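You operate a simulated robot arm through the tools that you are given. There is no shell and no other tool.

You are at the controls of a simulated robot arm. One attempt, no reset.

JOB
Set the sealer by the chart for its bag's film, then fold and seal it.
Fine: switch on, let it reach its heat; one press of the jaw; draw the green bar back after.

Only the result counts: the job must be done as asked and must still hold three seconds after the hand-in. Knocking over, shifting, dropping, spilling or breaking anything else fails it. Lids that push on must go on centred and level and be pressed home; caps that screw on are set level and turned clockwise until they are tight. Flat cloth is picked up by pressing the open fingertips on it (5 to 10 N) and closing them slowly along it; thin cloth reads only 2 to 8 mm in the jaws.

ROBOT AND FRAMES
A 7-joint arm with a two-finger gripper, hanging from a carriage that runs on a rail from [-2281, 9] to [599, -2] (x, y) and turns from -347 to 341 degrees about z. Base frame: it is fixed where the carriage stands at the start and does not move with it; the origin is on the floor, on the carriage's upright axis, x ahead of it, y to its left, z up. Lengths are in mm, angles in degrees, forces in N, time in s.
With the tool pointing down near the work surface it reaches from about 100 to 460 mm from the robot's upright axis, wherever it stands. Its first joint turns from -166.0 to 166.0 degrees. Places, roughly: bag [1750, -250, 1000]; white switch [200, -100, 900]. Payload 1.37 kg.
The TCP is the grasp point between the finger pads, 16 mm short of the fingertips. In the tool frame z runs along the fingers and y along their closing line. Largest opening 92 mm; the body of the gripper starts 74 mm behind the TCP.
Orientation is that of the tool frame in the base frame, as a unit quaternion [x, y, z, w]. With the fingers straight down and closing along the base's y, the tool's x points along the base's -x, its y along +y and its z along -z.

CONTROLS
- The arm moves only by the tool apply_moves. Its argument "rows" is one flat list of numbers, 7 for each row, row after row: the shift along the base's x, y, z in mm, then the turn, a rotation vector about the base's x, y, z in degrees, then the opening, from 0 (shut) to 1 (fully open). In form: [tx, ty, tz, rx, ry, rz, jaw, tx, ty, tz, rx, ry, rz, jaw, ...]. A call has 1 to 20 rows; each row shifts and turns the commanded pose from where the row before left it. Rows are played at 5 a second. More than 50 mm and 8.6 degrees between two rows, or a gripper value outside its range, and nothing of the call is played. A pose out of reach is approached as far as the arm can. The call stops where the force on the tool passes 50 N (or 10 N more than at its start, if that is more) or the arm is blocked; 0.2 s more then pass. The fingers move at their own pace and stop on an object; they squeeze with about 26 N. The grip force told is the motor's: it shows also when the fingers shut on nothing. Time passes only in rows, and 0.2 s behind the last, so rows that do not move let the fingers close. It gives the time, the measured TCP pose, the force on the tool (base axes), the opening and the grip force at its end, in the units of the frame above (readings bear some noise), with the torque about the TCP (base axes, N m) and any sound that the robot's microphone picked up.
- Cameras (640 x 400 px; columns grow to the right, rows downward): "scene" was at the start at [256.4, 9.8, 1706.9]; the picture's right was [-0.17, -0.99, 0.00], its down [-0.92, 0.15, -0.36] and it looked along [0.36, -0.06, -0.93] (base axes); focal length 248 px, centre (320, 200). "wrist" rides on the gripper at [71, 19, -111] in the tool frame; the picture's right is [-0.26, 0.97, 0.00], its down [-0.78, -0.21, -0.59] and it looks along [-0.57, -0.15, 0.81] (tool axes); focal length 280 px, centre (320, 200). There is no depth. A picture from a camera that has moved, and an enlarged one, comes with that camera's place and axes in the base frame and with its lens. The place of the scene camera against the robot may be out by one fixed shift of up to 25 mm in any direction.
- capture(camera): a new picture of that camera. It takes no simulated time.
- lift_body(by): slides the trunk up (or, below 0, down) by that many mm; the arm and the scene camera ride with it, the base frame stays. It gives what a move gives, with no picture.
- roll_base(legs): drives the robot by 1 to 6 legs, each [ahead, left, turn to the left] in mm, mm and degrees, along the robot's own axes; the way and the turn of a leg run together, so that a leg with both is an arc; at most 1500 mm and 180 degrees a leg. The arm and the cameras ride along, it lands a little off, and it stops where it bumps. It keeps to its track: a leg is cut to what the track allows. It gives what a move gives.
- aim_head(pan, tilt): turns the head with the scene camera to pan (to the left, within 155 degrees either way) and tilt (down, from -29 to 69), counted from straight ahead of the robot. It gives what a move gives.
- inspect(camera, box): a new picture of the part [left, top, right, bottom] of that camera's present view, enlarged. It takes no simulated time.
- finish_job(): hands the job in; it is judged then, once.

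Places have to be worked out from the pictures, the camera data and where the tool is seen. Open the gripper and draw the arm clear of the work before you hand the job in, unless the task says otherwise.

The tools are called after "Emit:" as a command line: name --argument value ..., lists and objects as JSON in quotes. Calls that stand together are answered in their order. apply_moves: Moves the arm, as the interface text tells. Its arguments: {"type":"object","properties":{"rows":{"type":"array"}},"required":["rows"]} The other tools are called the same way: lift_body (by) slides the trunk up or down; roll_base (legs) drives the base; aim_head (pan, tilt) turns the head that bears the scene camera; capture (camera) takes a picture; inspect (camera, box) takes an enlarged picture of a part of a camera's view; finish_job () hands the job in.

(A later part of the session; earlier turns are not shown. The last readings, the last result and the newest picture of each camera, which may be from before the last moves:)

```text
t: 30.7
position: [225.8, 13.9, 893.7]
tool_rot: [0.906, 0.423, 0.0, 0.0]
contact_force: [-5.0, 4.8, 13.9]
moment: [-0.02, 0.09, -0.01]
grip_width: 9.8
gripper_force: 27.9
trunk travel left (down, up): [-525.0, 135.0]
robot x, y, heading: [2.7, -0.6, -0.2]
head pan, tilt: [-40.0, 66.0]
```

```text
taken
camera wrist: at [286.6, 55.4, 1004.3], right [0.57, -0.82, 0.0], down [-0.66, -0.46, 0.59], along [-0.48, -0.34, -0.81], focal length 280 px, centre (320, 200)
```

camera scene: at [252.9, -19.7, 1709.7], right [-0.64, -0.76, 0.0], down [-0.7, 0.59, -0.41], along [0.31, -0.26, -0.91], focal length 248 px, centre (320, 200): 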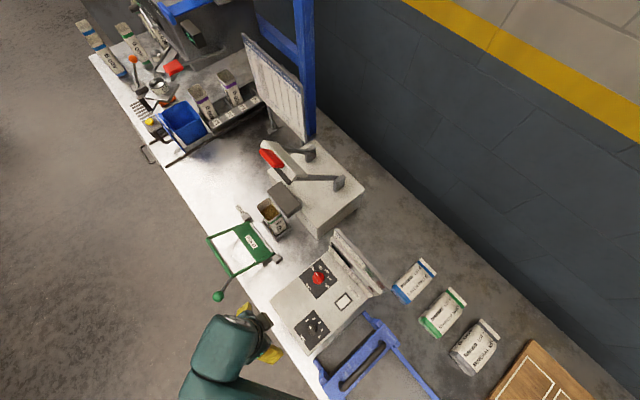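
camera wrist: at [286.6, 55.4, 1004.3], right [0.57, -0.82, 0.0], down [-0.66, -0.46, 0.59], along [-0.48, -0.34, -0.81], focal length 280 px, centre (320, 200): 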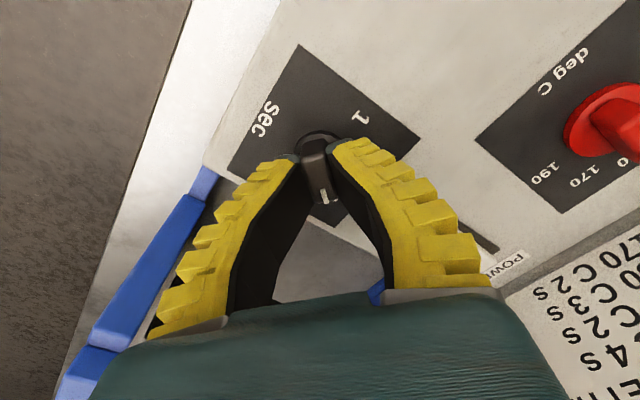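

The pointer is at -130° (4 s). I'll release, rise and check.

Emit:
apply_moves --rows '[0, 0, 0, 0, 0, 0, 0.15, 0, 0, 0, 0, 0, 0, 0.4, 0, 0, 0, 0, 0, 0, 0.4, 0, 0, 20, 0, 0, 0, 0.4, 0, 0, 30, 0, 0, 0, 0.4, 0, 0, 40, 0, 0, 0, 0.4]'

Emit:
inspect --camera "wrist" --box '[220, 0, 420, 200]'

Emit:
capture --camera "wrist"

```text
t: 32.1
position: [225.1, 16.2, 982.3]
tool_rot: [0.906, 0.423, 0.0, 0.001]
contact_force: [-0.4, 0.4, -0.1]
moment: [-0.03, -0.01, 0.0]
grip_width: 40.5
gripper_force: 2.2
trunk travel left (down, up): [-525.0, 135.0]
robot x, y, heading: [6.6, 1.5, 0.0]
head pan, tilt: [-40.0, 66.0]
```

```text
2.00 times, centred on (320, 100) of wrist
camera zoom: at [285.2, 57.5, 1093.7], right [0.57, -0.82, 0.0], down [-0.66, -0.46, 0.59], along [-0.48, -0.34, -0.81], focal length 561 px, centre (320, 400)
```

zoom: 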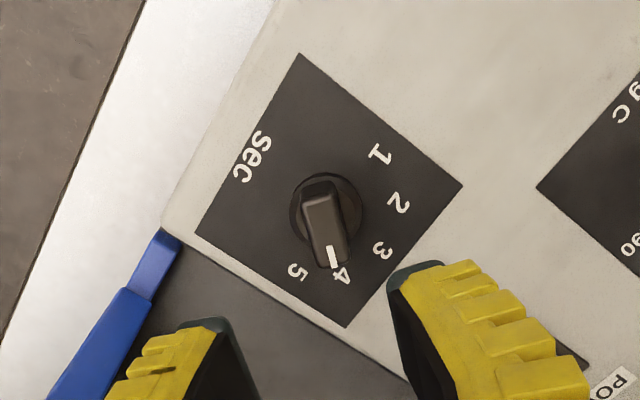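

```text
taken
camera wrist: at [285.2, 57.5, 1093.7], right [0.57, -0.82, 0.0], down [-0.66, -0.46, 0.59], along [-0.48, -0.34, -0.81], focal length 280 px, centre (320, 200)
```

wrist: 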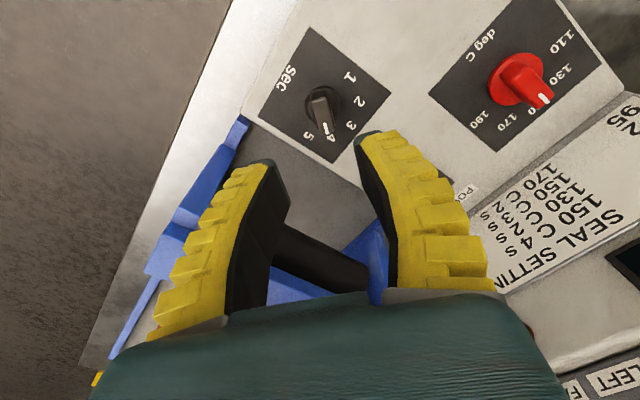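

Both knobs are set: 150 C and 4 s. Next I'll look closely at the white power rocker.

Emit:
apply_moves --rows '[0, -15, 0, 0, 0, 8, 0.3, 0, -15, 0, 0, 0, 8, 0.1, 0, -15, 0, 0, 0, 8, 0, 0, -15, 0, 0, 0, 8, 0, 0, -15, 0, 0, 0, 8, 0, 0, 0, 0, 0, 0, 0, 0]'

Emit:
inspect --camera "wrist" --box '[220, 50, 420, 250]'

Emit:
capture --camera "wrist"

```text
t: 33.5
position: [226.5, -61.6, 984.0]
tool_rot: [0.706, 0.708, 0.0, -0.001]
contact_force: [0.7, 0.0, 0.2]
moment: [-0.02, 0.01, -0.01]
grip_width: 0.0
gripper_force: 25.9
trunk travel left (down, up): [-525.0, 135.0]
robot x, y, heading: [7.1, -0.6, -0.2]
head pan, tilt: [-40.0, 66.0]
```

```text
2.00 times, centred on (320, 150) of wrist
camera zoom: at [246.0, 9.5, 1094.7], right [0.97, -0.26, 0.0], down [-0.21, -0.78, 0.59], along [-0.15, -0.57, -0.81], focal length 561 px, centre (320, 300)
```

zoom: 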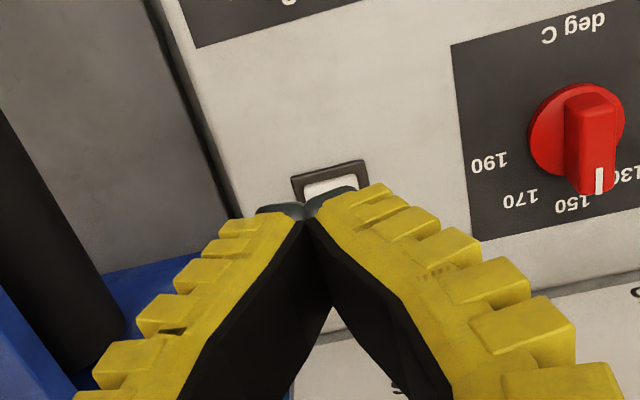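

```text
taken
camera wrist: at [246.0, 9.5, 1094.7], right [0.97, -0.26, 0.0], down [-0.21, -0.78, 0.59], along [-0.15, -0.57, -0.81], focal length 280 px, centre (320, 200)
```

wrist: 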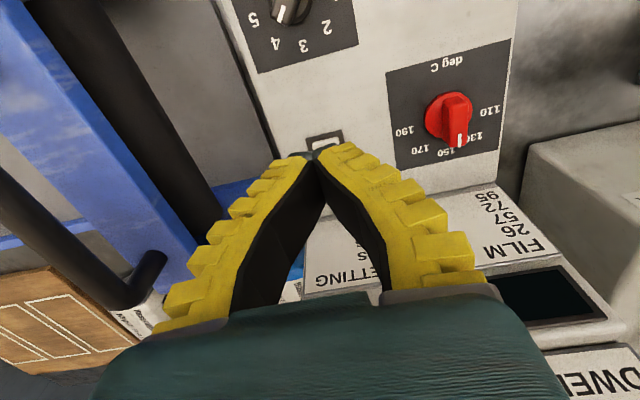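

The closed fingers hide the rocker; I'll shift sideways to see it.

Emit:
apply_moves --rows '[35, 0, 0, 0, 0, 0, 0, 35, 0, -10, 0, 0, 0, 0, 0, 0, -10, 0, 0, 0, 0]'

Emit:
capture --camera "wrist"

Emit:
inspect --camera "wrist" --box '[130, 80, 290, 240]'

Emit:
inspect --camera "scene" --box '[320, 270, 380, 330]'

```text
t: 34.3
position: [298.1, -62.5, 962.9]
tool_rot: [0.707, 0.707, 0.0, 0.0]
contact_force: [0.4, -0.4, 0.2]
moment: [0.0, 0.01, 0.0]
grip_width: 0.1
gripper_force: 26.0
trunk travel left (down, up): [-525.0, 135.0]
robot x, y, heading: [5.1, 0.5, -0.2]
head pan, tilt: [-40.0, 66.0]
```

```text
taken
camera wrist: at [316.8, 8.2, 1073.7], right [0.97, -0.26, 0.0], down [-0.21, -0.78, 0.59], along [-0.15, -0.57, -0.81], focal length 280 px, centre (320, 200)
```

wrist: 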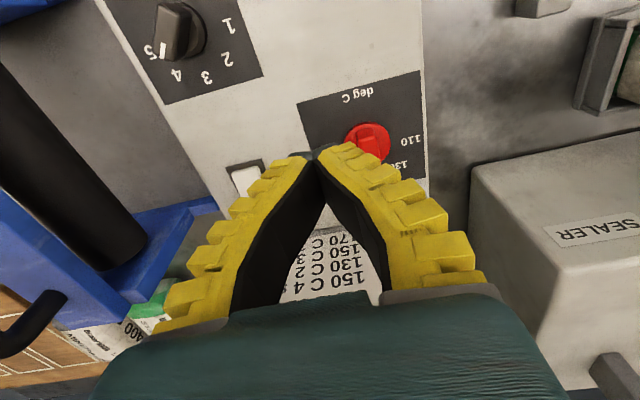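

```text
2.50 times, centred on (210, 160) of wrist
camera zoom: at [316.8, 8.2, 1073.7], right [0.97, -0.26, 0.0], down [-0.21, -0.78, 0.59], along [-0.15, -0.57, -0.81], focal length 701 px, centre (595, 300)
```

zoom: 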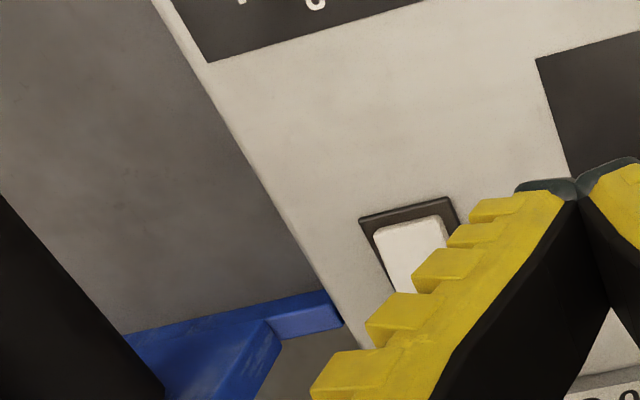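

```text
6.67 times, centred on (350, 300) of scene
camera zoom: at [253.0, -19.7, 1709.8], right [-0.64, -0.76, 0.0], down [-0.7, 0.59, -0.41], along [0.31, -0.26, -0.91], focal length 1654 px, centre (120, -467)
```

zoom: 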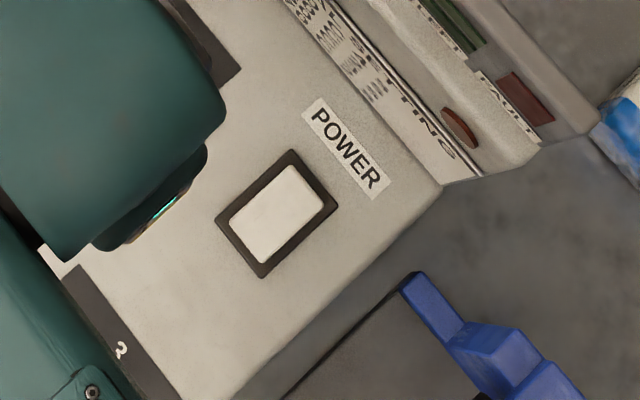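

I can't yet tell which end of the rocker is raised. I'll open the fingers and look at it between them from the front.

Emit:
apply_moves --rows '[-38, 20, 10, 0, 0, 0, 0.6, -38, 20, 10, 0, 0, 0, 1, 0, 20, 0, 0, 0, 0, 1, 0, 0, 0, 0, 0, 0, 1]'

Emit:
capture --camera "wrist"

Emit:
inspect --camera "wrist" --box '[260, 120, 380, 240]'

```text
t: 35.3
position: [221.1, -0.2, 982.7]
tool_rot: [0.707, 0.708, -0.001, -0.001]
contact_force: [-0.1, 0.3, 0.0]
moment: [0.0, 0.0, 0.05]
grip_width: 91.7
gripper_force: 0.1
trunk travel left (down, up): [-525.0, 135.0]
robot x, y, heading: [6.1, 1.0, 0.1]
head pan, tilt: [-40.0, 66.0]
```

```text
taken
camera wrist: at [240.2, 69.3, 1094.0], right [0.97, -0.26, 0.0], down [-0.21, -0.78, 0.59], along [-0.15, -0.57, -0.81], focal length 280 px, centre (320, 200)
```

wrist: 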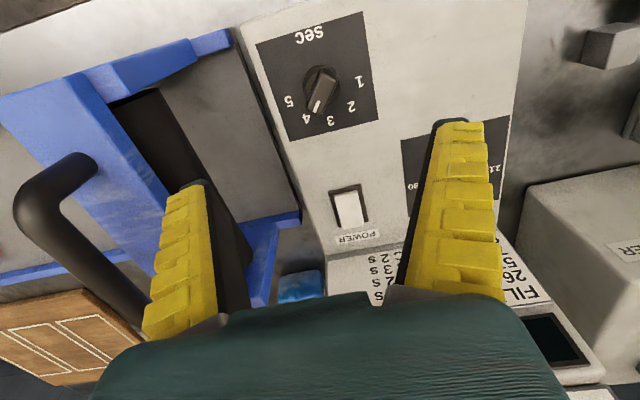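

```text
3.33 times, centred on (320, 180) of wrist
camera zoom: at [240.2, 69.3, 1094.0], right [0.97, -0.26, 0.0], down [-0.21, -0.78, 0.59], along [-0.15, -0.57, -0.81], focal length 935 px, centre (320, 267)
```

zoom: 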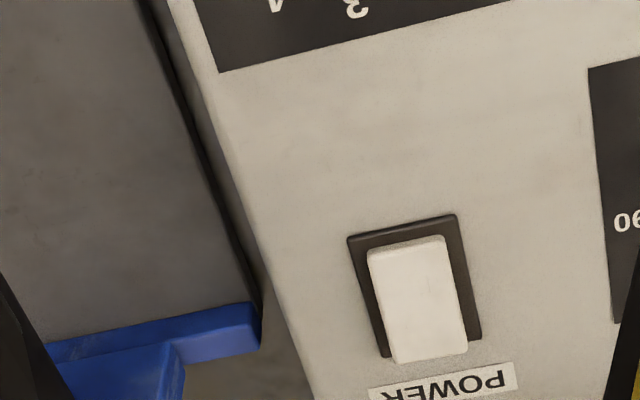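

The frame spans about x 206–239, y -86…-135, and the end near the POWER label looks raised (z≈871). I'll close the fingers and move above that end.

Emit:
apply_moves --rows '[0.5, -34, 0, 0, 0, 0, 0.5, 0.5, -34, -10, 0, 0, 0, 0.2, 0.5, -34, -20, 0, 0, 0, 0, 0, -33, -20, 0, 0, 0, 0, 0, 0, -20, 0, 0, 0, 0, 0, 0, 0, 0, 0, 0, 0]'

Emit:
capture --camera "wrist"

Emit:
inspect --camera "wrist" --box '[260, 80, 400, 220]'

```text
t: 36.5
position: [227.5, -140.4, 924.1]
tool_rot: [0.707, 0.707, -0.002, 0.008]
contact_force: [0.6, -1.3, 1.2]
moment: [0.08, 0.03, -0.01]
grip_width: 0.0
gripper_force: 25.9
trunk travel left (down, up): [-525.0, 135.0]
robot x, y, heading: [6.8, -2.8, -0.1]
head pan, tilt: [-40.0, 66.0]
stopped in row 6: the force on the tool passed its limit at 78 N (the readings are from after the stop); the commanded pose is now the measured one
```

```text
taken
camera wrist: at [245.1, -68.8, 1034.1], right [0.96, -0.26, 0.01], down [-0.22, -0.77, 0.6], along [-0.15, -0.58, -0.8], focal length 280 px, centre (320, 200)
```

wrist: 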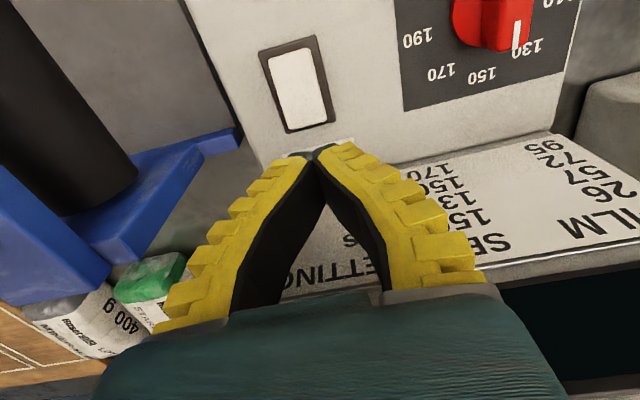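

```text
2.86 times, centred on (330, 150) of wrist
camera zoom: at [245.1, -68.8, 1034.1], right [0.96, -0.26, 0.01], down [-0.22, -0.77, 0.6], along [-0.15, -0.58, -0.8], focal length 801 px, centre (291, 343)
```

zoom: 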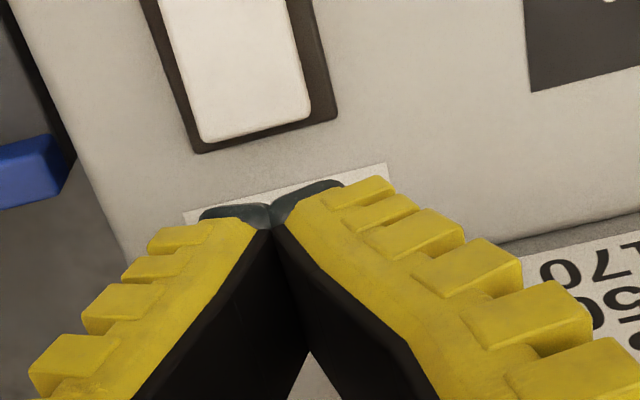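

The move stopped on a contact at TCP z≈924, higher than the rocker should be. I'll look at the scene to find what touched.

Emit:
capture --camera "scene"

Emit:
inspect --camera "scene" --box '[260, 220, 420, 380]'

```text
taken
camera scene: at [253.0, -19.9, 1709.7], right [-0.64, -0.76, 0.0], down [-0.7, 0.59, -0.41], along [0.31, -0.26, -0.91], focal length 248 px, centre (320, 200)
```

scene: 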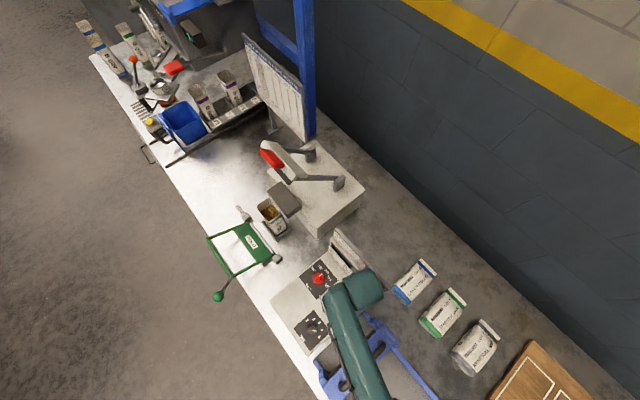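

```text
2.50 times, centred on (340, 300) of scene
camera zoom: at [253.0, -19.9, 1709.7], right [-0.64, -0.76, 0.0], down [-0.7, 0.59, -0.41], along [0.31, -0.26, -0.91], focal length 620 px, centre (270, -50)
```

zoom: 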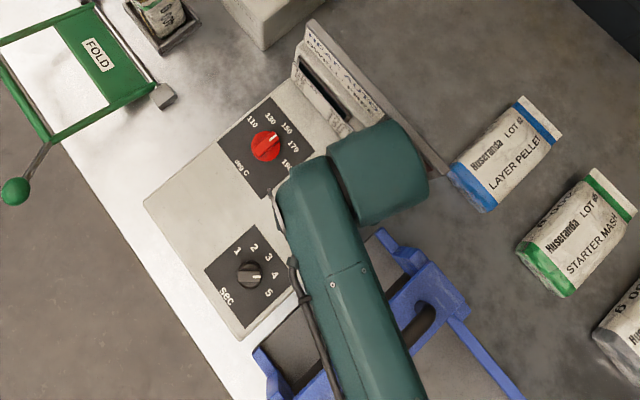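

The wrist housing met the panel top when the tool stood vertical that far back; the box itself has not moved. I'll back off and lean the tool so that the fingers point back and down, which keeps the wrist forward of the panel.

Emit:
apply_moves --rows '[0, 20, 30, 0, 0, 0, 0, -1, 20, 20, 0, 0, 0, 0, -1, 10, 0, -8, 0, 0, 0, 0, 0, 0, -8, 0, 0, 0, 0, 0, 0, -8, 0, 0, 0]'

Emit:
capture --camera "wrist"

Emit:
inspect --camera "scene" --box '[260, 220, 420, 380]'

```text
t: 37.7
position: [224.2, -89.7, 974.1]
tool_rot: [0.691, 0.69, -0.15, 0.155]
contact_force: [-0.2, -0.2, 0.4]
moment: [-0.02, 0.0, -0.02]
grip_width: 0.2
gripper_force: 25.9
trunk travel left (down, up): [-525.0, 135.0]
robot x, y, heading: [8.8, 0.4, 0.1]
head pan, tilt: [-40.0, 66.0]
```

```text
taken
camera wrist: at [242.1, 20.1, 1044.4], right [0.96, -0.24, 0.12], down [-0.22, -0.46, 0.86], along [-0.15, -0.86, -0.5], focal length 280 px, centre (320, 200)
```

wrist: 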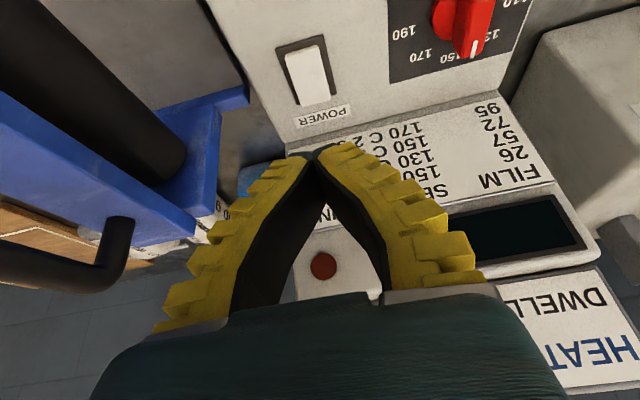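

```text
2.50 times, centred on (340, 300) of scene
camera zoom: at [252.8, -19.7, 1709.7], right [-0.64, -0.76, 0.0], down [-0.7, 0.59, -0.41], along [0.31, -0.26, -0.91], focal length 620 px, centre (270, -50)
```

zoom: 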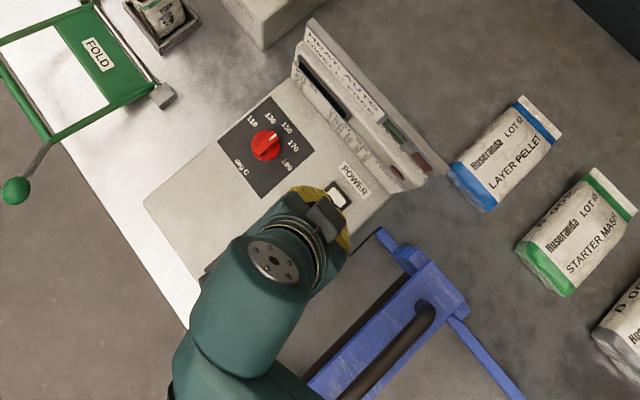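

The lean clears the panel now. I'll bring the tip above the raised rocker end.

Emit:
apply_moves --rows '[-0.7, -15, -22, 0, 0, 0, 0, -0.8, -15, -22, 0, 0, 0, 0, 0, -12, -20, 0, 0, 0, 0, 0, 0, 0, 0, 0, 0, 0]'

Emit:
capture --camera "wrist"

Emit:
inspect --camera "wrist" --box '[240, 80, 400, 240]'

Emit:
inspect --camera "scene" --box '[300, 250, 400, 350]'

```text
t: 38.7
position: [221.5, -132.2, 910.3]
tool_rot: [0.691, 0.691, -0.149, 0.153]
contact_force: [0.0, 0.0, 0.1]
moment: [-0.03, 0.02, -0.01]
grip_width: 0.0
gripper_force: 26.1
trunk travel left (down, up): [-525.0, 135.0]
robot x, y, heading: [8.4, -0.4, -0.3]
head pan, tilt: [-40.0, 66.0]
```

```text
taken
camera wrist: at [240.4, -22.4, 980.2], right [0.96, -0.24, 0.11], down [-0.22, -0.46, 0.86], along [-0.15, -0.85, -0.5], focal length 280 px, centre (320, 200)
```

wrist: 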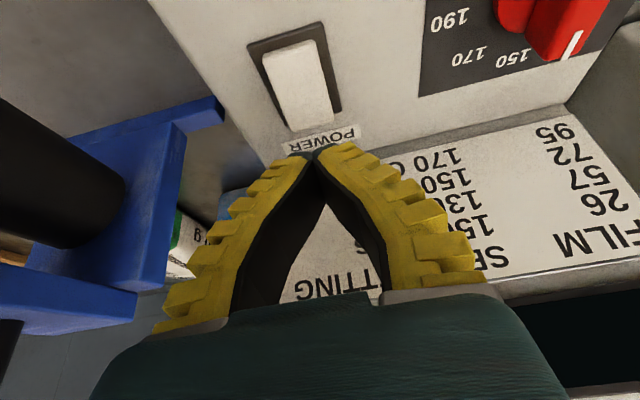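

```text
2.50 times, centred on (320, 160) of wrist
camera zoom: at [240.4, -22.4, 980.2], right [0.96, -0.24, 0.11], down [-0.22, -0.46, 0.86], along [-0.15, -0.85, -0.5], focal length 701 px, centre (320, 300)
```

zoom: 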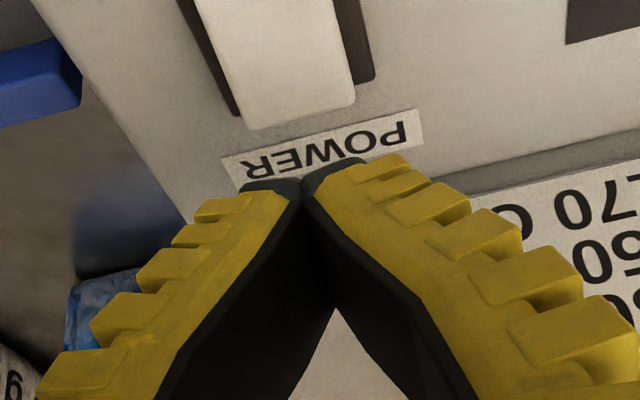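

```text
4.00 times, centred on (350, 300) of scene
camera zoom: at [252.8, -19.7, 1709.7], right [-0.64, -0.76, 0.0], down [-0.7, 0.59, -0.41], along [0.31, -0.26, -0.91], focal length 993 px, centre (200, -200)
```

zoom: 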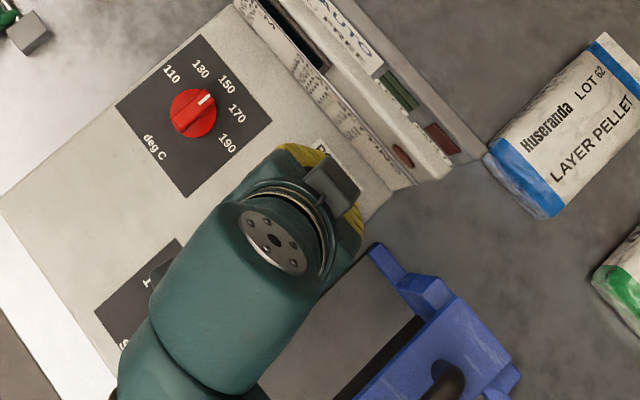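

The tip is over the rocker's raised end, about 5 mm in from its edge. I'll press down gently.

Emit:
apply_moves --rows '[0, 0, -8, 0, 0, 0, 0, 0, 0, -6, 0, 0, 0, 0, 0, 0, -3, 0, 0, 0, 0, 0, 0, -3, 0, 0, 0, 0]'

Emit:
inspect --camera "wrist" --box '[240, 80, 400, 240]'

```text
t: 39.7
position: [222.5, -131.8, 890.8]
tool_rot: [0.691, 0.69, -0.149, 0.154]
contact_force: [-0.3, -0.5, -0.3]
moment: [0.01, 0.0, -0.03]
grip_width: 0.0
gripper_force: 25.6
trunk travel left (down, up): [-525.0, 135.0]
robot x, y, heading: [3.9, -2.5, -0.0]
head pan, tilt: [-40.0, 66.0]
```

```text
2.50 times, centred on (320, 160) of wrist
camera zoom: at [241.2, -21.8, 960.9], right [0.96, -0.24, 0.12], down [-0.22, -0.46, 0.86], along [-0.15, -0.85, -0.5], focal length 701 px, centre (320, 300)
```

zoom: 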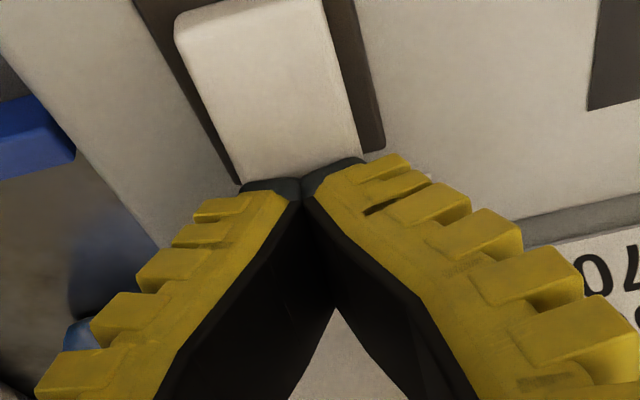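

Emit:
apply_moves --rows '[0, 0, -2, 0, 0, 0, 0, 0, 0, -2, 0, 0, 0, 0, 0, 0, -2, 0, 0, 0, 0]'

Emit:
inspect --camera "wrist" --box '[240, 80, 400, 240]'

```text
t: 40.5
position: [223.0, -132.8, 885.8]
tool_rot: [0.691, 0.691, -0.149, 0.153]
contact_force: [-3.5, 2.0, 9.7]
moment: [0.11, 0.03, 0.04]
grip_width: 6.1
gripper_force: 27.7
trunk travel left (down, up): [-525.0, 135.0]
robot x, y, heading: [7.3, -0.8, -0.1]
head pan, tilt: [-40.0, 66.0]
```

```text
2.50 times, centred on (320, 160) of wrist
camera zoom: at [241.3, -21.9, 955.5], right [0.96, -0.24, 0.12], down [-0.22, -0.46, 0.86], along [-0.15, -0.85, -0.5], focal length 701 px, centre (320, 300)
```

zoom: 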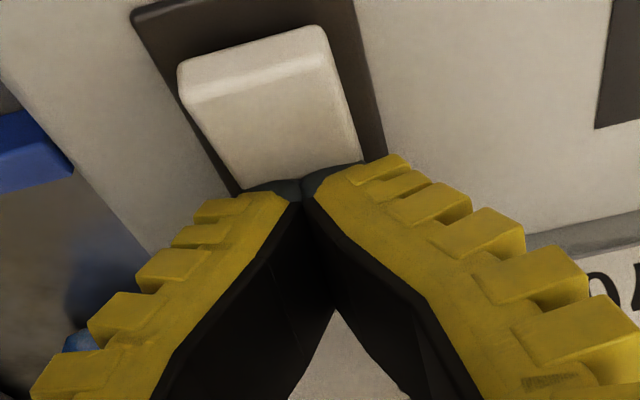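

The rocker has tipped over: its front end is now raised. I'll back off and look at the display.

Emit:
apply_moves --rows '[0, 0, 10, 0, 0, 0, 0, 0, 8, 20, 0, 0, 0, 0, 0, 15, 30, 0, 0, 0, 0, 0, 20, 30, 0, 0, 0, 0]'

Emit:
capture --camera "wrist"

Emit:
inspect --camera "wrist" --box '[240, 20, 560, 300]'

```text
t: 41.5
position: [222.5, -89.4, 973.5]
tool_rot: [0.691, 0.69, -0.149, 0.153]
contact_force: [0.4, 0.2, 0.2]
moment: [-0.02, 0.04, 0.01]
grip_width: 0.0
gripper_force: 28.4
trunk travel left (down, up): [-525.0, 135.0]
robot x, y, heading: [7.2, 2.2, 0.2]
head pan, tilt: [-40.0, 66.0]
```

```text
taken
camera wrist: at [240.9, 21.4, 1043.8], right [0.96, -0.24, 0.11], down [-0.22, -0.46, 0.86], along [-0.15, -0.85, -0.5], focal length 280 px, centre (320, 200)
```

wrist: 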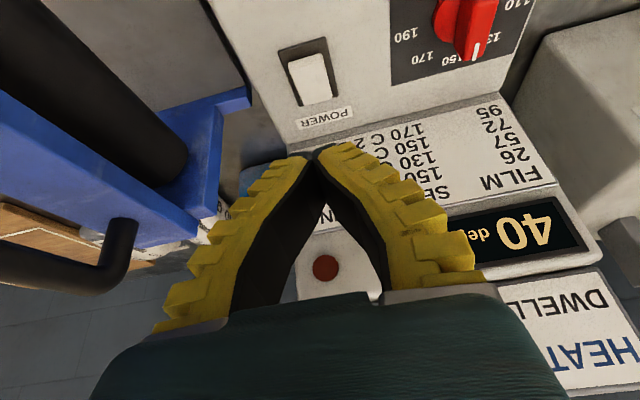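

```text
1.43 times, centred on (400, 160) of wrist
camera zoom: at [240.9, 21.4, 1043.8], right [0.96, -0.24, 0.11], down [-0.22, -0.46, 0.86], along [-0.15, -0.85, -0.5], focal length 401 px, centre (206, 257)
```

zoom: 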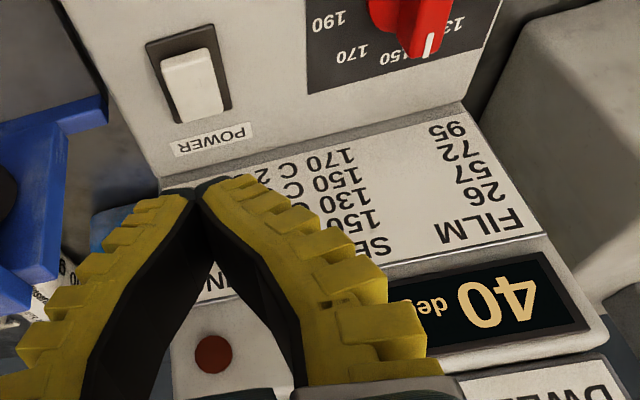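

The display is on and shows 40 deg, so it's heating. I'll read the remaining lamps and labels on the panel while it warms.

Emit:
inspect --camera "scene" --box '[335, 225, 395, 300]'

Emit:
apply_moves --rows '[30, 30, 20, 0, 0, 0, 0.3, 30, 30, 20, 0, 0, 0, 0.6, 20, 30, 0, 0, 0, 0, 1, 0, 0, 0, 0, 0, 0, 1]'

Emit:
capture --camera "wrist"

```text
5.33 times, centred on (365, 262) of scene
camera zoom: at [252.8, -19.8, 1709.7], right [-0.64, -0.76, 0.0], down [-0.7, 0.59, -0.41], along [0.31, -0.26, -0.91], focal length 1324 px, centre (80, -133)
```

zoom: 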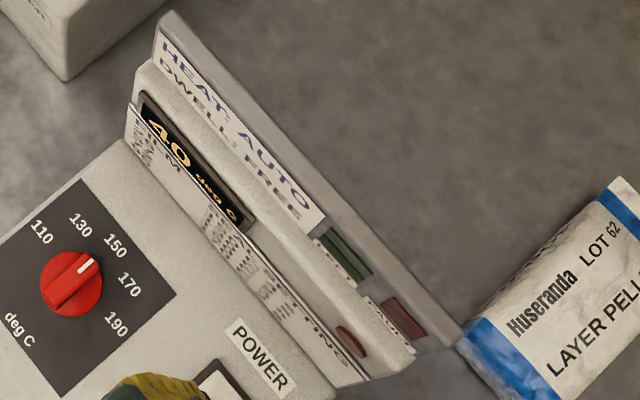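

```text
t: 42.5
position: [303.5, 2.3, 1015.4]
tool_rot: [0.691, 0.69, -0.149, 0.152]
contact_force: [0.1, 0.0, 0.7]
moment: [0.04, 0.01, 0.01]
grip_width: 92.0
gripper_force: 0.0
trunk travel left (down, up): [-525.0, 135.0]
robot x, y, heading: [9.4, 0.6, 0.0]
head pan, tilt: [-40.0, 66.0]
```

```text
taken
camera wrist: at [321.0, 112.6, 1084.9], right [0.96, -0.24, 0.11], down [-0.22, -0.46, 0.86], along [-0.15, -0.85, -0.5], focal length 280 px, centre (320, 200)
```

wrist: 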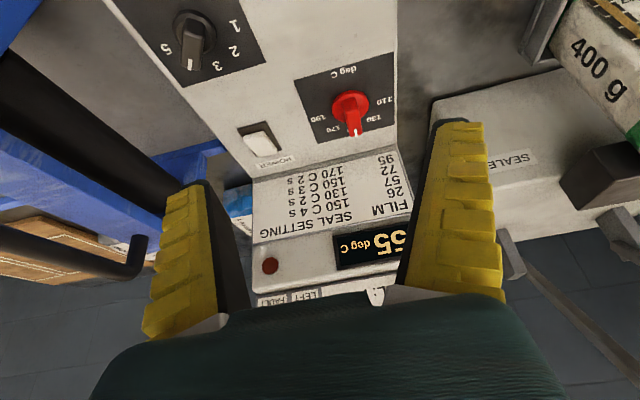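

Emit:
inspect --camera "wrist" --box '[240, 240, 400, 310]'

Emit:
apply_moves --rows '[20, 30, 30, 0, 0, 0, 1, 20, 30, 30, 0, 0, 0, 1, 0, 0, 0, 0, 0, 0, 1]'

Emit:
capture --camera "wrist"

```text
4.00 times, centred on (320, 275) of wrist
camera zoom: at [321.0, 112.6, 1084.9], right [0.96, -0.24, 0.11], down [-0.22, -0.46, 0.86], along [-0.15, -0.85, -0.5], focal length 1122 px, centre (320, -100)
```

zoom: 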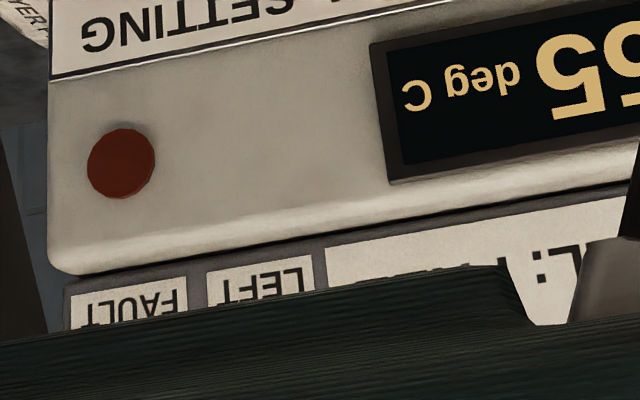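

```text
t: 43.3
position: [343.1, 60.1, 1073.4]
tool_rot: [0.691, 0.69, -0.149, 0.153]
contact_force: [-0.2, 0.8, -0.2]
moment: [-0.03, 0.0, 0.0]
grip_width: 92.0
gripper_force: 0.0
trunk travel left (down, up): [-525.0, 135.0]
robot x, y, heading: [6.8, -0.1, -0.1]
head pan, tilt: [-40.0, 66.0]
```

```text
taken
camera wrist: at [362.3, 170.7, 1143.7], right [0.96, -0.24, 0.11], down [-0.22, -0.46, 0.86], along [-0.15, -0.85, -0.5], focal length 280 px, centre (320, 200)
```

wrist: 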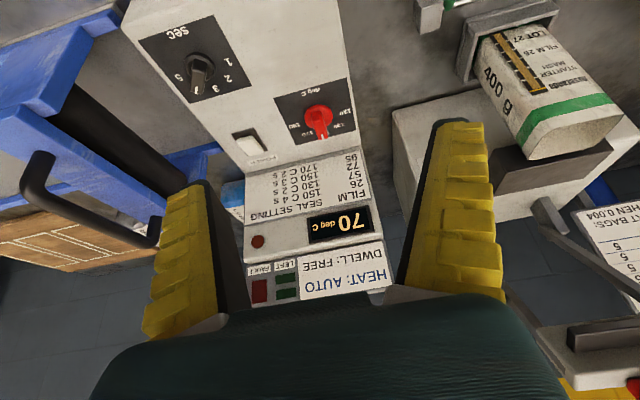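

The heat climbs steadily (70 at t=43). The panel also has "LEFT" (two green bars) and "FAULT" lamps, and the dwell is "FREE". While it heats, I'll drive ahead to survey the fold bar and jaw.

Emit:
roll_base --legs '[[240, 0, 0]]'

Emit:
capture --camera "wrist"

Emit:
capture --camera "scene"

```text
t: 45.1
position: [582.3, 59.7, 1073.4]
tool_rot: [0.69, 0.692, -0.15, 0.154]
contact_force: [0.1, 0.3, 0.2]
moment: [0.0, -0.02, -0.04]
grip_width: 92.0
gripper_force: 0.0
trunk travel left (down, up): [-525.0, 135.0]
robot x, y, heading: [243.1, 1.5, 0.3]
head pan, tilt: [-40.0, 66.0]
```

```text
taken
camera wrist: at [601.0, 170.4, 1143.3], right [0.97, -0.23, 0.11], down [-0.21, -0.46, 0.86], along [-0.15, -0.85, -0.5], focal length 280 px, centre (320, 200)
```

wrist: 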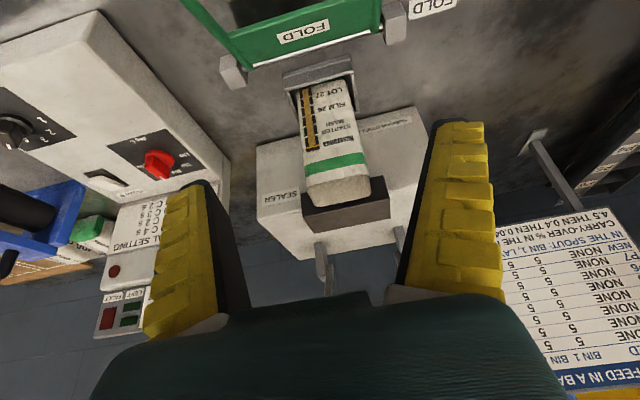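

```text
taken
camera scene: at [492.4, -20.0, 1709.7], right [-0.64, -0.77, 0.0], down [-0.7, 0.59, -0.41], along [0.31, -0.26, -0.91], focal length 248 px, centre (320, 200)
```

scene: 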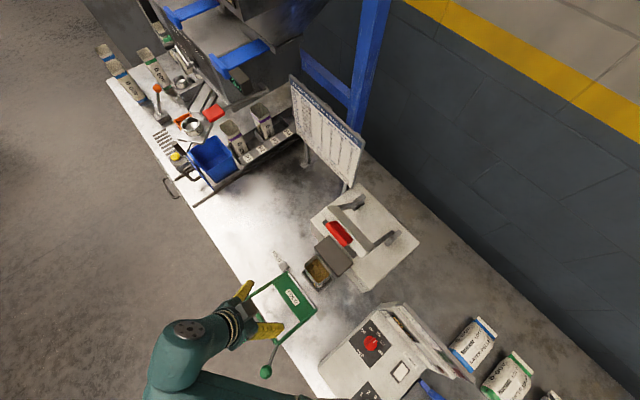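

I'll read the label on the sealer body and enlarge the jaw and fold bar.

Emit:
inspect --camera "wrist" --box '[240, 60, 440, 290]'

Emit:
inspect --camera "wrist" --box '[350, 100, 430, 160]'

Emit:
inspect --camera "scene" --box '[220, 170, 440, 390]'

```text
1.74 times, centred on (340, 175) of wrist
camera zoom: at [601.0, 170.4, 1143.3], right [0.97, -0.23, 0.11], down [-0.21, -0.46, 0.86], along [-0.15, -0.85, -0.5], focal length 488 px, centre (285, 244)
```

zoom: 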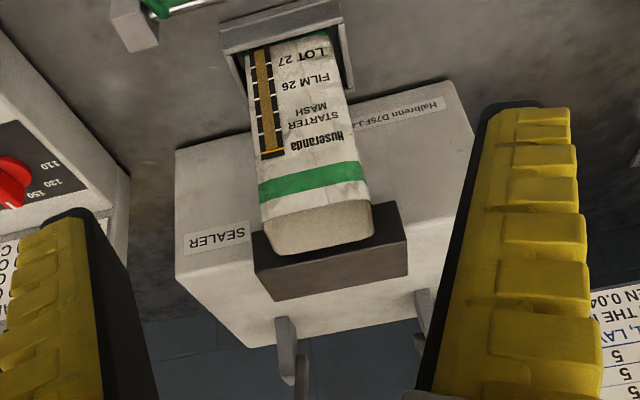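

```text
6.67 times, centred on (390, 130) of wrist
camera zoom: at [601.0, 170.4, 1143.3], right [0.97, -0.23, 0.11], down [-0.21, -0.46, 0.86], along [-0.15, -0.85, -0.5], focal length 1869 px, centre (-147, 667)
```

zoom: 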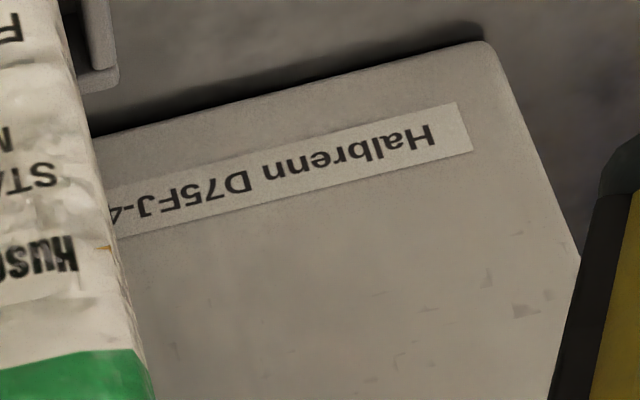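

```text
1.82 times, centred on (330, 280) of scene
camera zoom: at [492.4, -20.0, 1709.7], right [-0.64, -0.77, 0.0], down [-0.7, 0.59, -0.41], along [0.31, -0.26, -0.91], focal length 451 px, centre (302, 54)
```

zoom: 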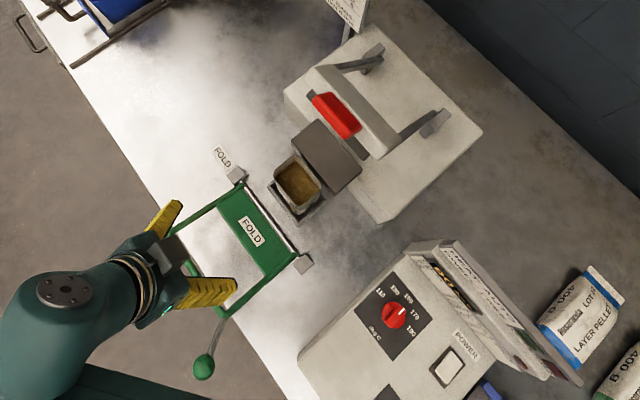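

The scene views put the jaw handle high, near [575, -140, 1220], with its pivots near y = -310. I'll take two more wrist views from higher up to get accurate positions for the bar, anvil and jaw.

Emit:
apply_moves --rows '[0, 0, 30, 8, 0, 0, 1, 0, 0, 30, 8, 0, 0, 1, 0, 0, 30, 8, 0, 0, 1, 0, 10, 30, 0, 0, 0, 1, 0, 10, 10, 0, 0, 0, 1]'

Emit:
capture --camera "wrist"

```text
t: 46.3
position: [590.0, 82.4, 1184.0]
tool_rot: [0.707, 0.708, -0.001, 0.007]
contact_force: [0.9, 0.0, 0.4]
moment: [-0.02, 0.02, 0.0]
grip_width: 92.0
gripper_force: 0.0
out of reach, approached as far as the arm can: row 4, 5
trunk travel left (down, up): [-525.0, 135.0]
robot x, y, heading: [240.5, -2.4, -0.1]
head pan, tilt: [-40.0, 66.0]
```

```text
taken
camera wrist: at [607.3, 154.2, 1294.2], right [0.97, -0.26, 0.01], down [-0.22, -0.77, 0.6], along [-0.15, -0.58, -0.8], focal length 280 px, centre (320, 200)
```

wrist: 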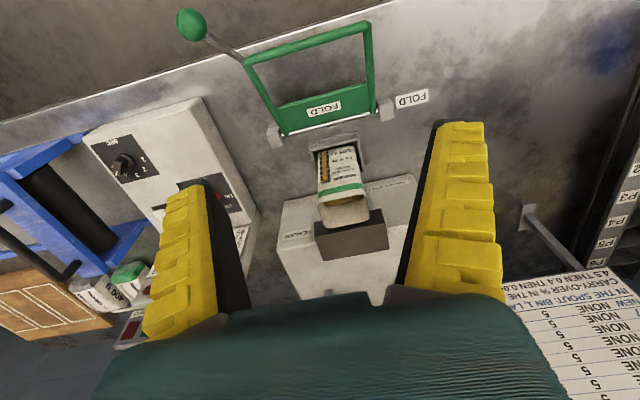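

The arm tops out here. I'll enlarge this view and use it with the earlier lower one.

Emit:
inspect --camera "wrist" --box '[160, 0, 440, 280]'

Emit:
aim_head --pan -40 --tilt 45

Emit:
capture --camera "scene"

```text
1.43 times, centred on (300, 140) of wrist
camera zoom: at [607.3, 154.2, 1294.2], right [0.97, -0.26, 0.01], down [-0.22, -0.77, 0.6], along [-0.15, -0.58, -0.8], focal length 401 px, centre (349, 286)
```

zoom: 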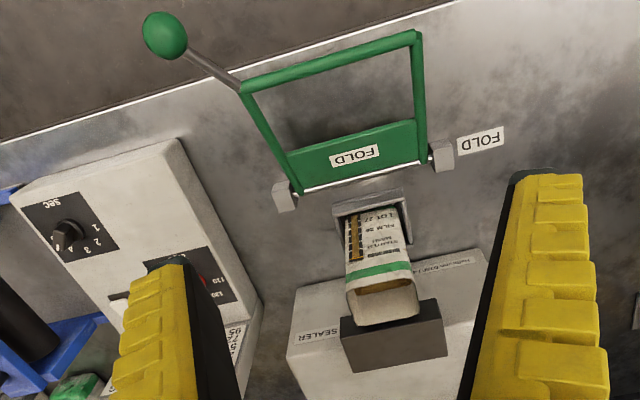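

```text
t: 47.1
position: [589.0, 82.9, 1184.6]
tool_rot: [0.707, 0.708, -0.001, 0.008]
contact_force: [-0.1, -0.3, -0.3]
moment: [-0.01, 0.01, -0.01]
grip_width: 91.9
gripper_force: 0.0
trunk travel left (down, up): [-525.0, 135.0]
robot x, y, heading: [247.0, 0.0, 0.1]
head pan, tilt: [-40.0, 45.0]
```

```text
taken
camera scene: at [509.1, -34.0, 1735.7], right [-0.64, -0.77, 0.0], down [-0.54, 0.45, -0.71], along [0.54, -0.45, -0.71], focal length 248 px, centre (320, 200)
```

scene: 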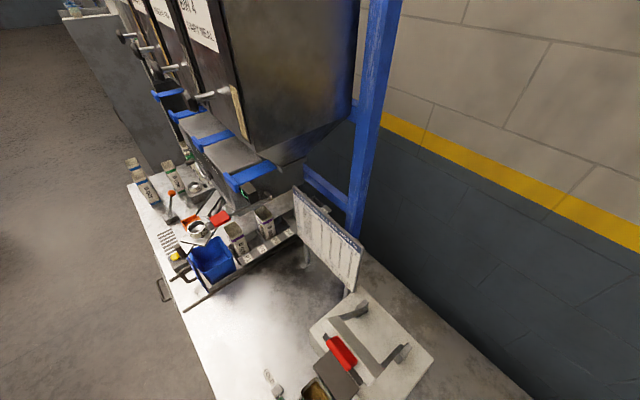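

The two views are too alike in direction for good depth. I'll swing the tool 90° so that the wrist camera looks along +x at the sealer from the control-box side.

Emit:
apply_moves --rows '[-14, 0, -9, 0, 0, 8.2, 1, -14, 0, -9, 0, 0, 8.2, 1, -14, 0, -9, 0, 0, 8.2, 1, -14, 0, -9, 0, 0, 8.2, 1, -14, 0, -9, 0, 0, 8.2, 1, -14, 0, -9, 0, 0, 8.2, 1, -14, 0, -9, 0, 0, 8.2, 1, -14, 0, -9, 0, 0, 8.2, 1, -14, 0, -9, 0, 0, 8.2, 1, -14, 0, -9, 0, 0, 8.2, 1, 0, 0, 0, 0, 0, 8, 1]'

Emit:
capture --camera "wrist"

```text
t: 49.5
position: [449.8, 80.6, 1093.9]
tool_rot: [-0.002, 1.0, 0.004, 0.006]
contact_force: [0.4, 0.7, 0.4]
moment: [-0.02, 0.02, 0.03]
grip_width: 92.1
gripper_force: 0.0
trunk travel left (down, up): [-525.0, 135.0]
robot x, y, heading: [246.4, -0.2, -0.1]
head pan, tilt: [-40.0, 45.0]
```

```text
taken
camera wrist: at [376.6, 99.0, 1203.0], right [0.26, 0.97, 0.01], down [0.77, -0.21, 0.6], along [0.58, -0.15, -0.8], focal length 280 px, centre (320, 200)
```

wrist: 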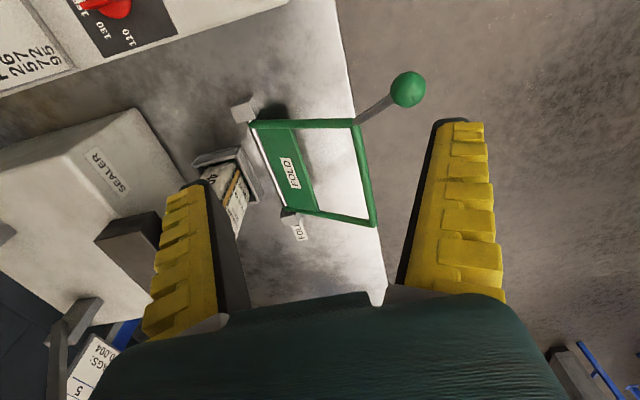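

Emit:
inspect --camera "wrist" --box '[190, 50, 440, 250]'

```text
2.00 times, centred on (315, 150) of wrist
camera zoom: at [376.6, 99.0, 1203.0], right [0.26, 0.97, 0.01], down [0.77, -0.21, 0.6], along [0.58, -0.15, -0.8], focal length 561 px, centre (330, 300)
```

zoom: 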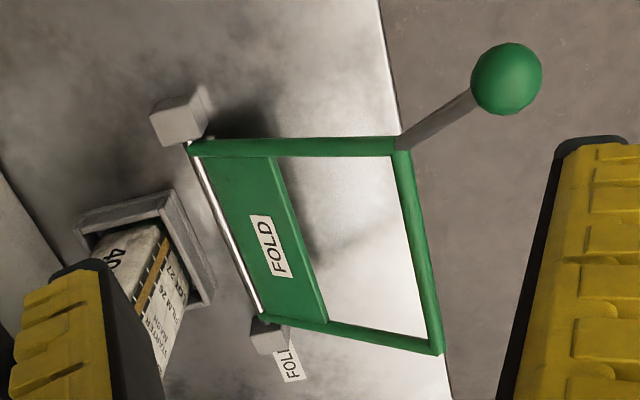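

Now I have solid values: hinge axis at y≈-33, z≈819 (x 499–657), the bar's outer edge near y≈108, z≈908, and the green ball at about [468, 160, 939]. I'll shift toward the bag for a side view of bag, anvil and jaw.

Emit:
apply_moves --rows '[-10, -32, 0, 0, 0, 0, 1, -10, -32, 0, 0, 0, 0, 1, -10, -32, 0, 0, 0, 0, 1, 0, -32, 0, 0, 0, 0, 1]'

Emit:
capture --camera "wrist"

Emit:
inspect --camera "wrist" --box '[160, 60, 440, 310]'

```text
t: 50.5
position: [419.0, -47.5, 1094.8]
tool_rot: [-0.001, 1.0, 0.004, 0.005]
contact_force: [-0.1, -0.3, -0.1]
moment: [-0.02, 0.02, 0.0]
grip_width: 91.8
gripper_force: 0.0
trunk travel left (down, up): [-525.0, 135.0]
robot x, y, heading: [247.4, 1.8, -0.0]
head pan, tilt: [-40.0, 45.0]
```

```text
taken
camera wrist: at [345.4, -28.2, 1203.9], right [0.26, 0.97, 0.01], down [0.77, -0.21, 0.6], along [0.58, -0.15, -0.8], focal length 280 px, centre (320, 200)
```

wrist: 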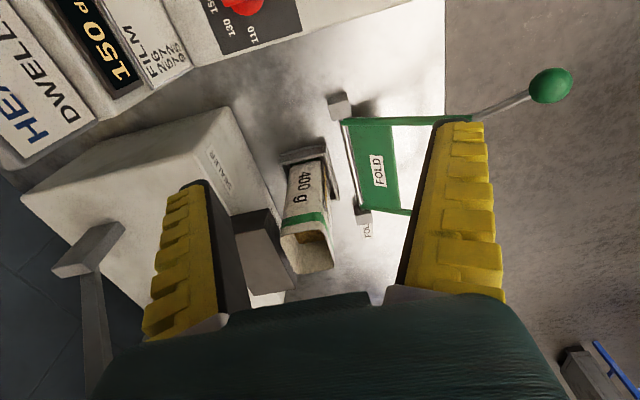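

```text
1.60 times, centred on (300, 185) of wrist
camera zoom: at [345.4, -28.2, 1203.9], right [0.26, 0.97, 0.01], down [0.77, -0.21, 0.6], along [0.58, -0.15, -0.8], focal length 449 px, centre (352, 224)
```

zoom: 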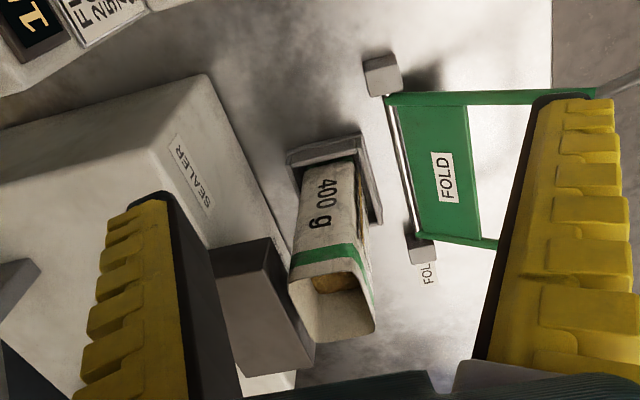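

The display already shows 150 deg. I'll zoom on the anvil and bag mouth.

Emit:
inspect --camera "wrist" --box '[210, 130, 370, 310]'

Emit:
inspect --camera "scene" --box '[260, 270, 460, 400]'

```text
2.22 times, centred on (290, 220) of wrist
camera zoom: at [345.4, -28.2, 1203.9], right [0.26, 0.97, 0.01], down [0.77, -0.21, 0.6], along [0.58, -0.15, -0.8], focal length 623 px, centre (387, 156)
```

zoom: 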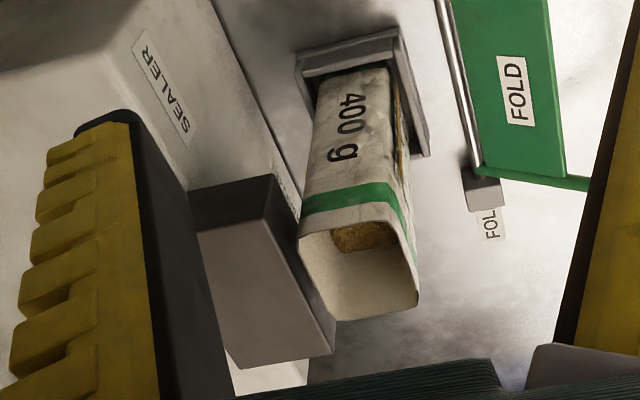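

```text
3.08 times, centred on (360, 335) of scene
camera zoom: at [509.2, -34.0, 1735.8], right [-0.64, -0.77, 0.0], down [-0.54, 0.45, -0.71], along [0.54, -0.45, -0.71], focal length 764 px, centre (197, -215)
```

zoom: 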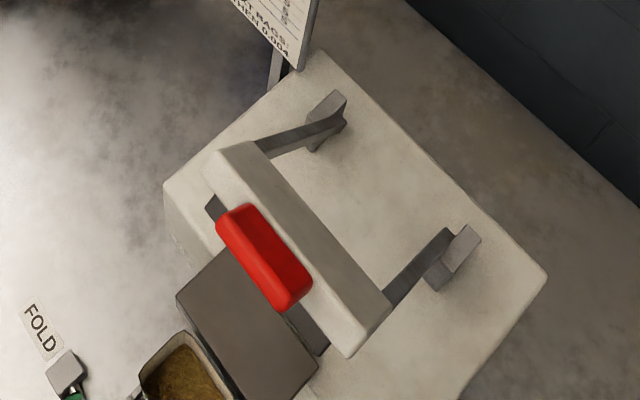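

The anvil's front edge is near y≈-135 with its top at z≈990. The bag mouth is about x 543–604, y -79…-127. To understand the jaw before pressing, I'll tilt the wrist camera toward horizontal and look along +x at the side of the mechanism.

Emit:
apply_moves --rows '[0, -12, 2, 0, -8, 0, 1, 0, -12, 2, 0, -8, 0, 1, 0, -12, 2, 0, -8, 0, 1, 0, -12, 2, 0, -8, 0, 1, 0, -12, 2, 0, -8, 0, 1]'

Emit:
capture --camera "wrist"

```text
t: 51.7
position: [419.6, -106.1, 1104.3]
tool_rot: [-0.002, 0.937, 0.002, 0.349]
contact_force: [-0.3, -0.2, 0.0]
moment: [0.02, -0.01, -0.01]
grip_width: 91.5
gripper_force: 0.2
trunk travel left (down, up): [-525.0, 135.0]
robot x, y, heading: [246.3, -0.1, 0.2]
head pan, tilt: [-40.0, 45.0]
```

```text
taken
camera wrist: at [294.1, -88.1, 1141.2], right [0.19, 0.97, 0.17], down [0.21, -0.21, 0.96], along [0.96, -0.15, -0.24], focal length 280 px, centre (320, 200)
```

wrist: 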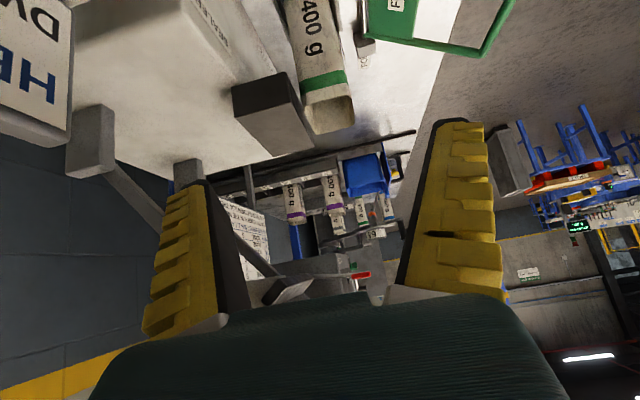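

Emit:
inspect --camera "wrist" --box '[60, 20, 400, 290]'

```text
1.48 times, centred on (230, 155) of wrist
camera zoom: at [294.1, -88.1, 1141.2], right [0.19, 0.97, 0.17], down [0.21, -0.21, 0.96], along [0.96, -0.15, -0.24], focal length 415 px, centre (453, 267)
```

zoom: 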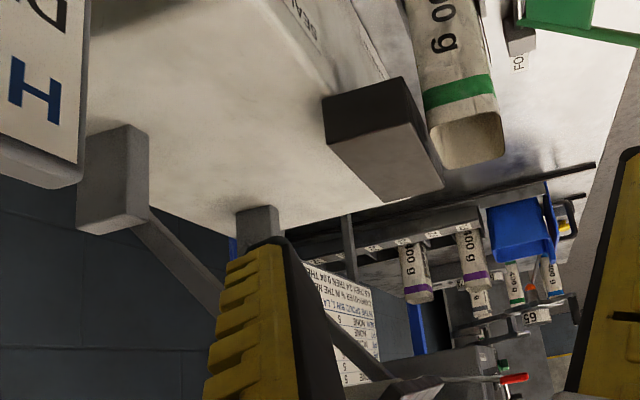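

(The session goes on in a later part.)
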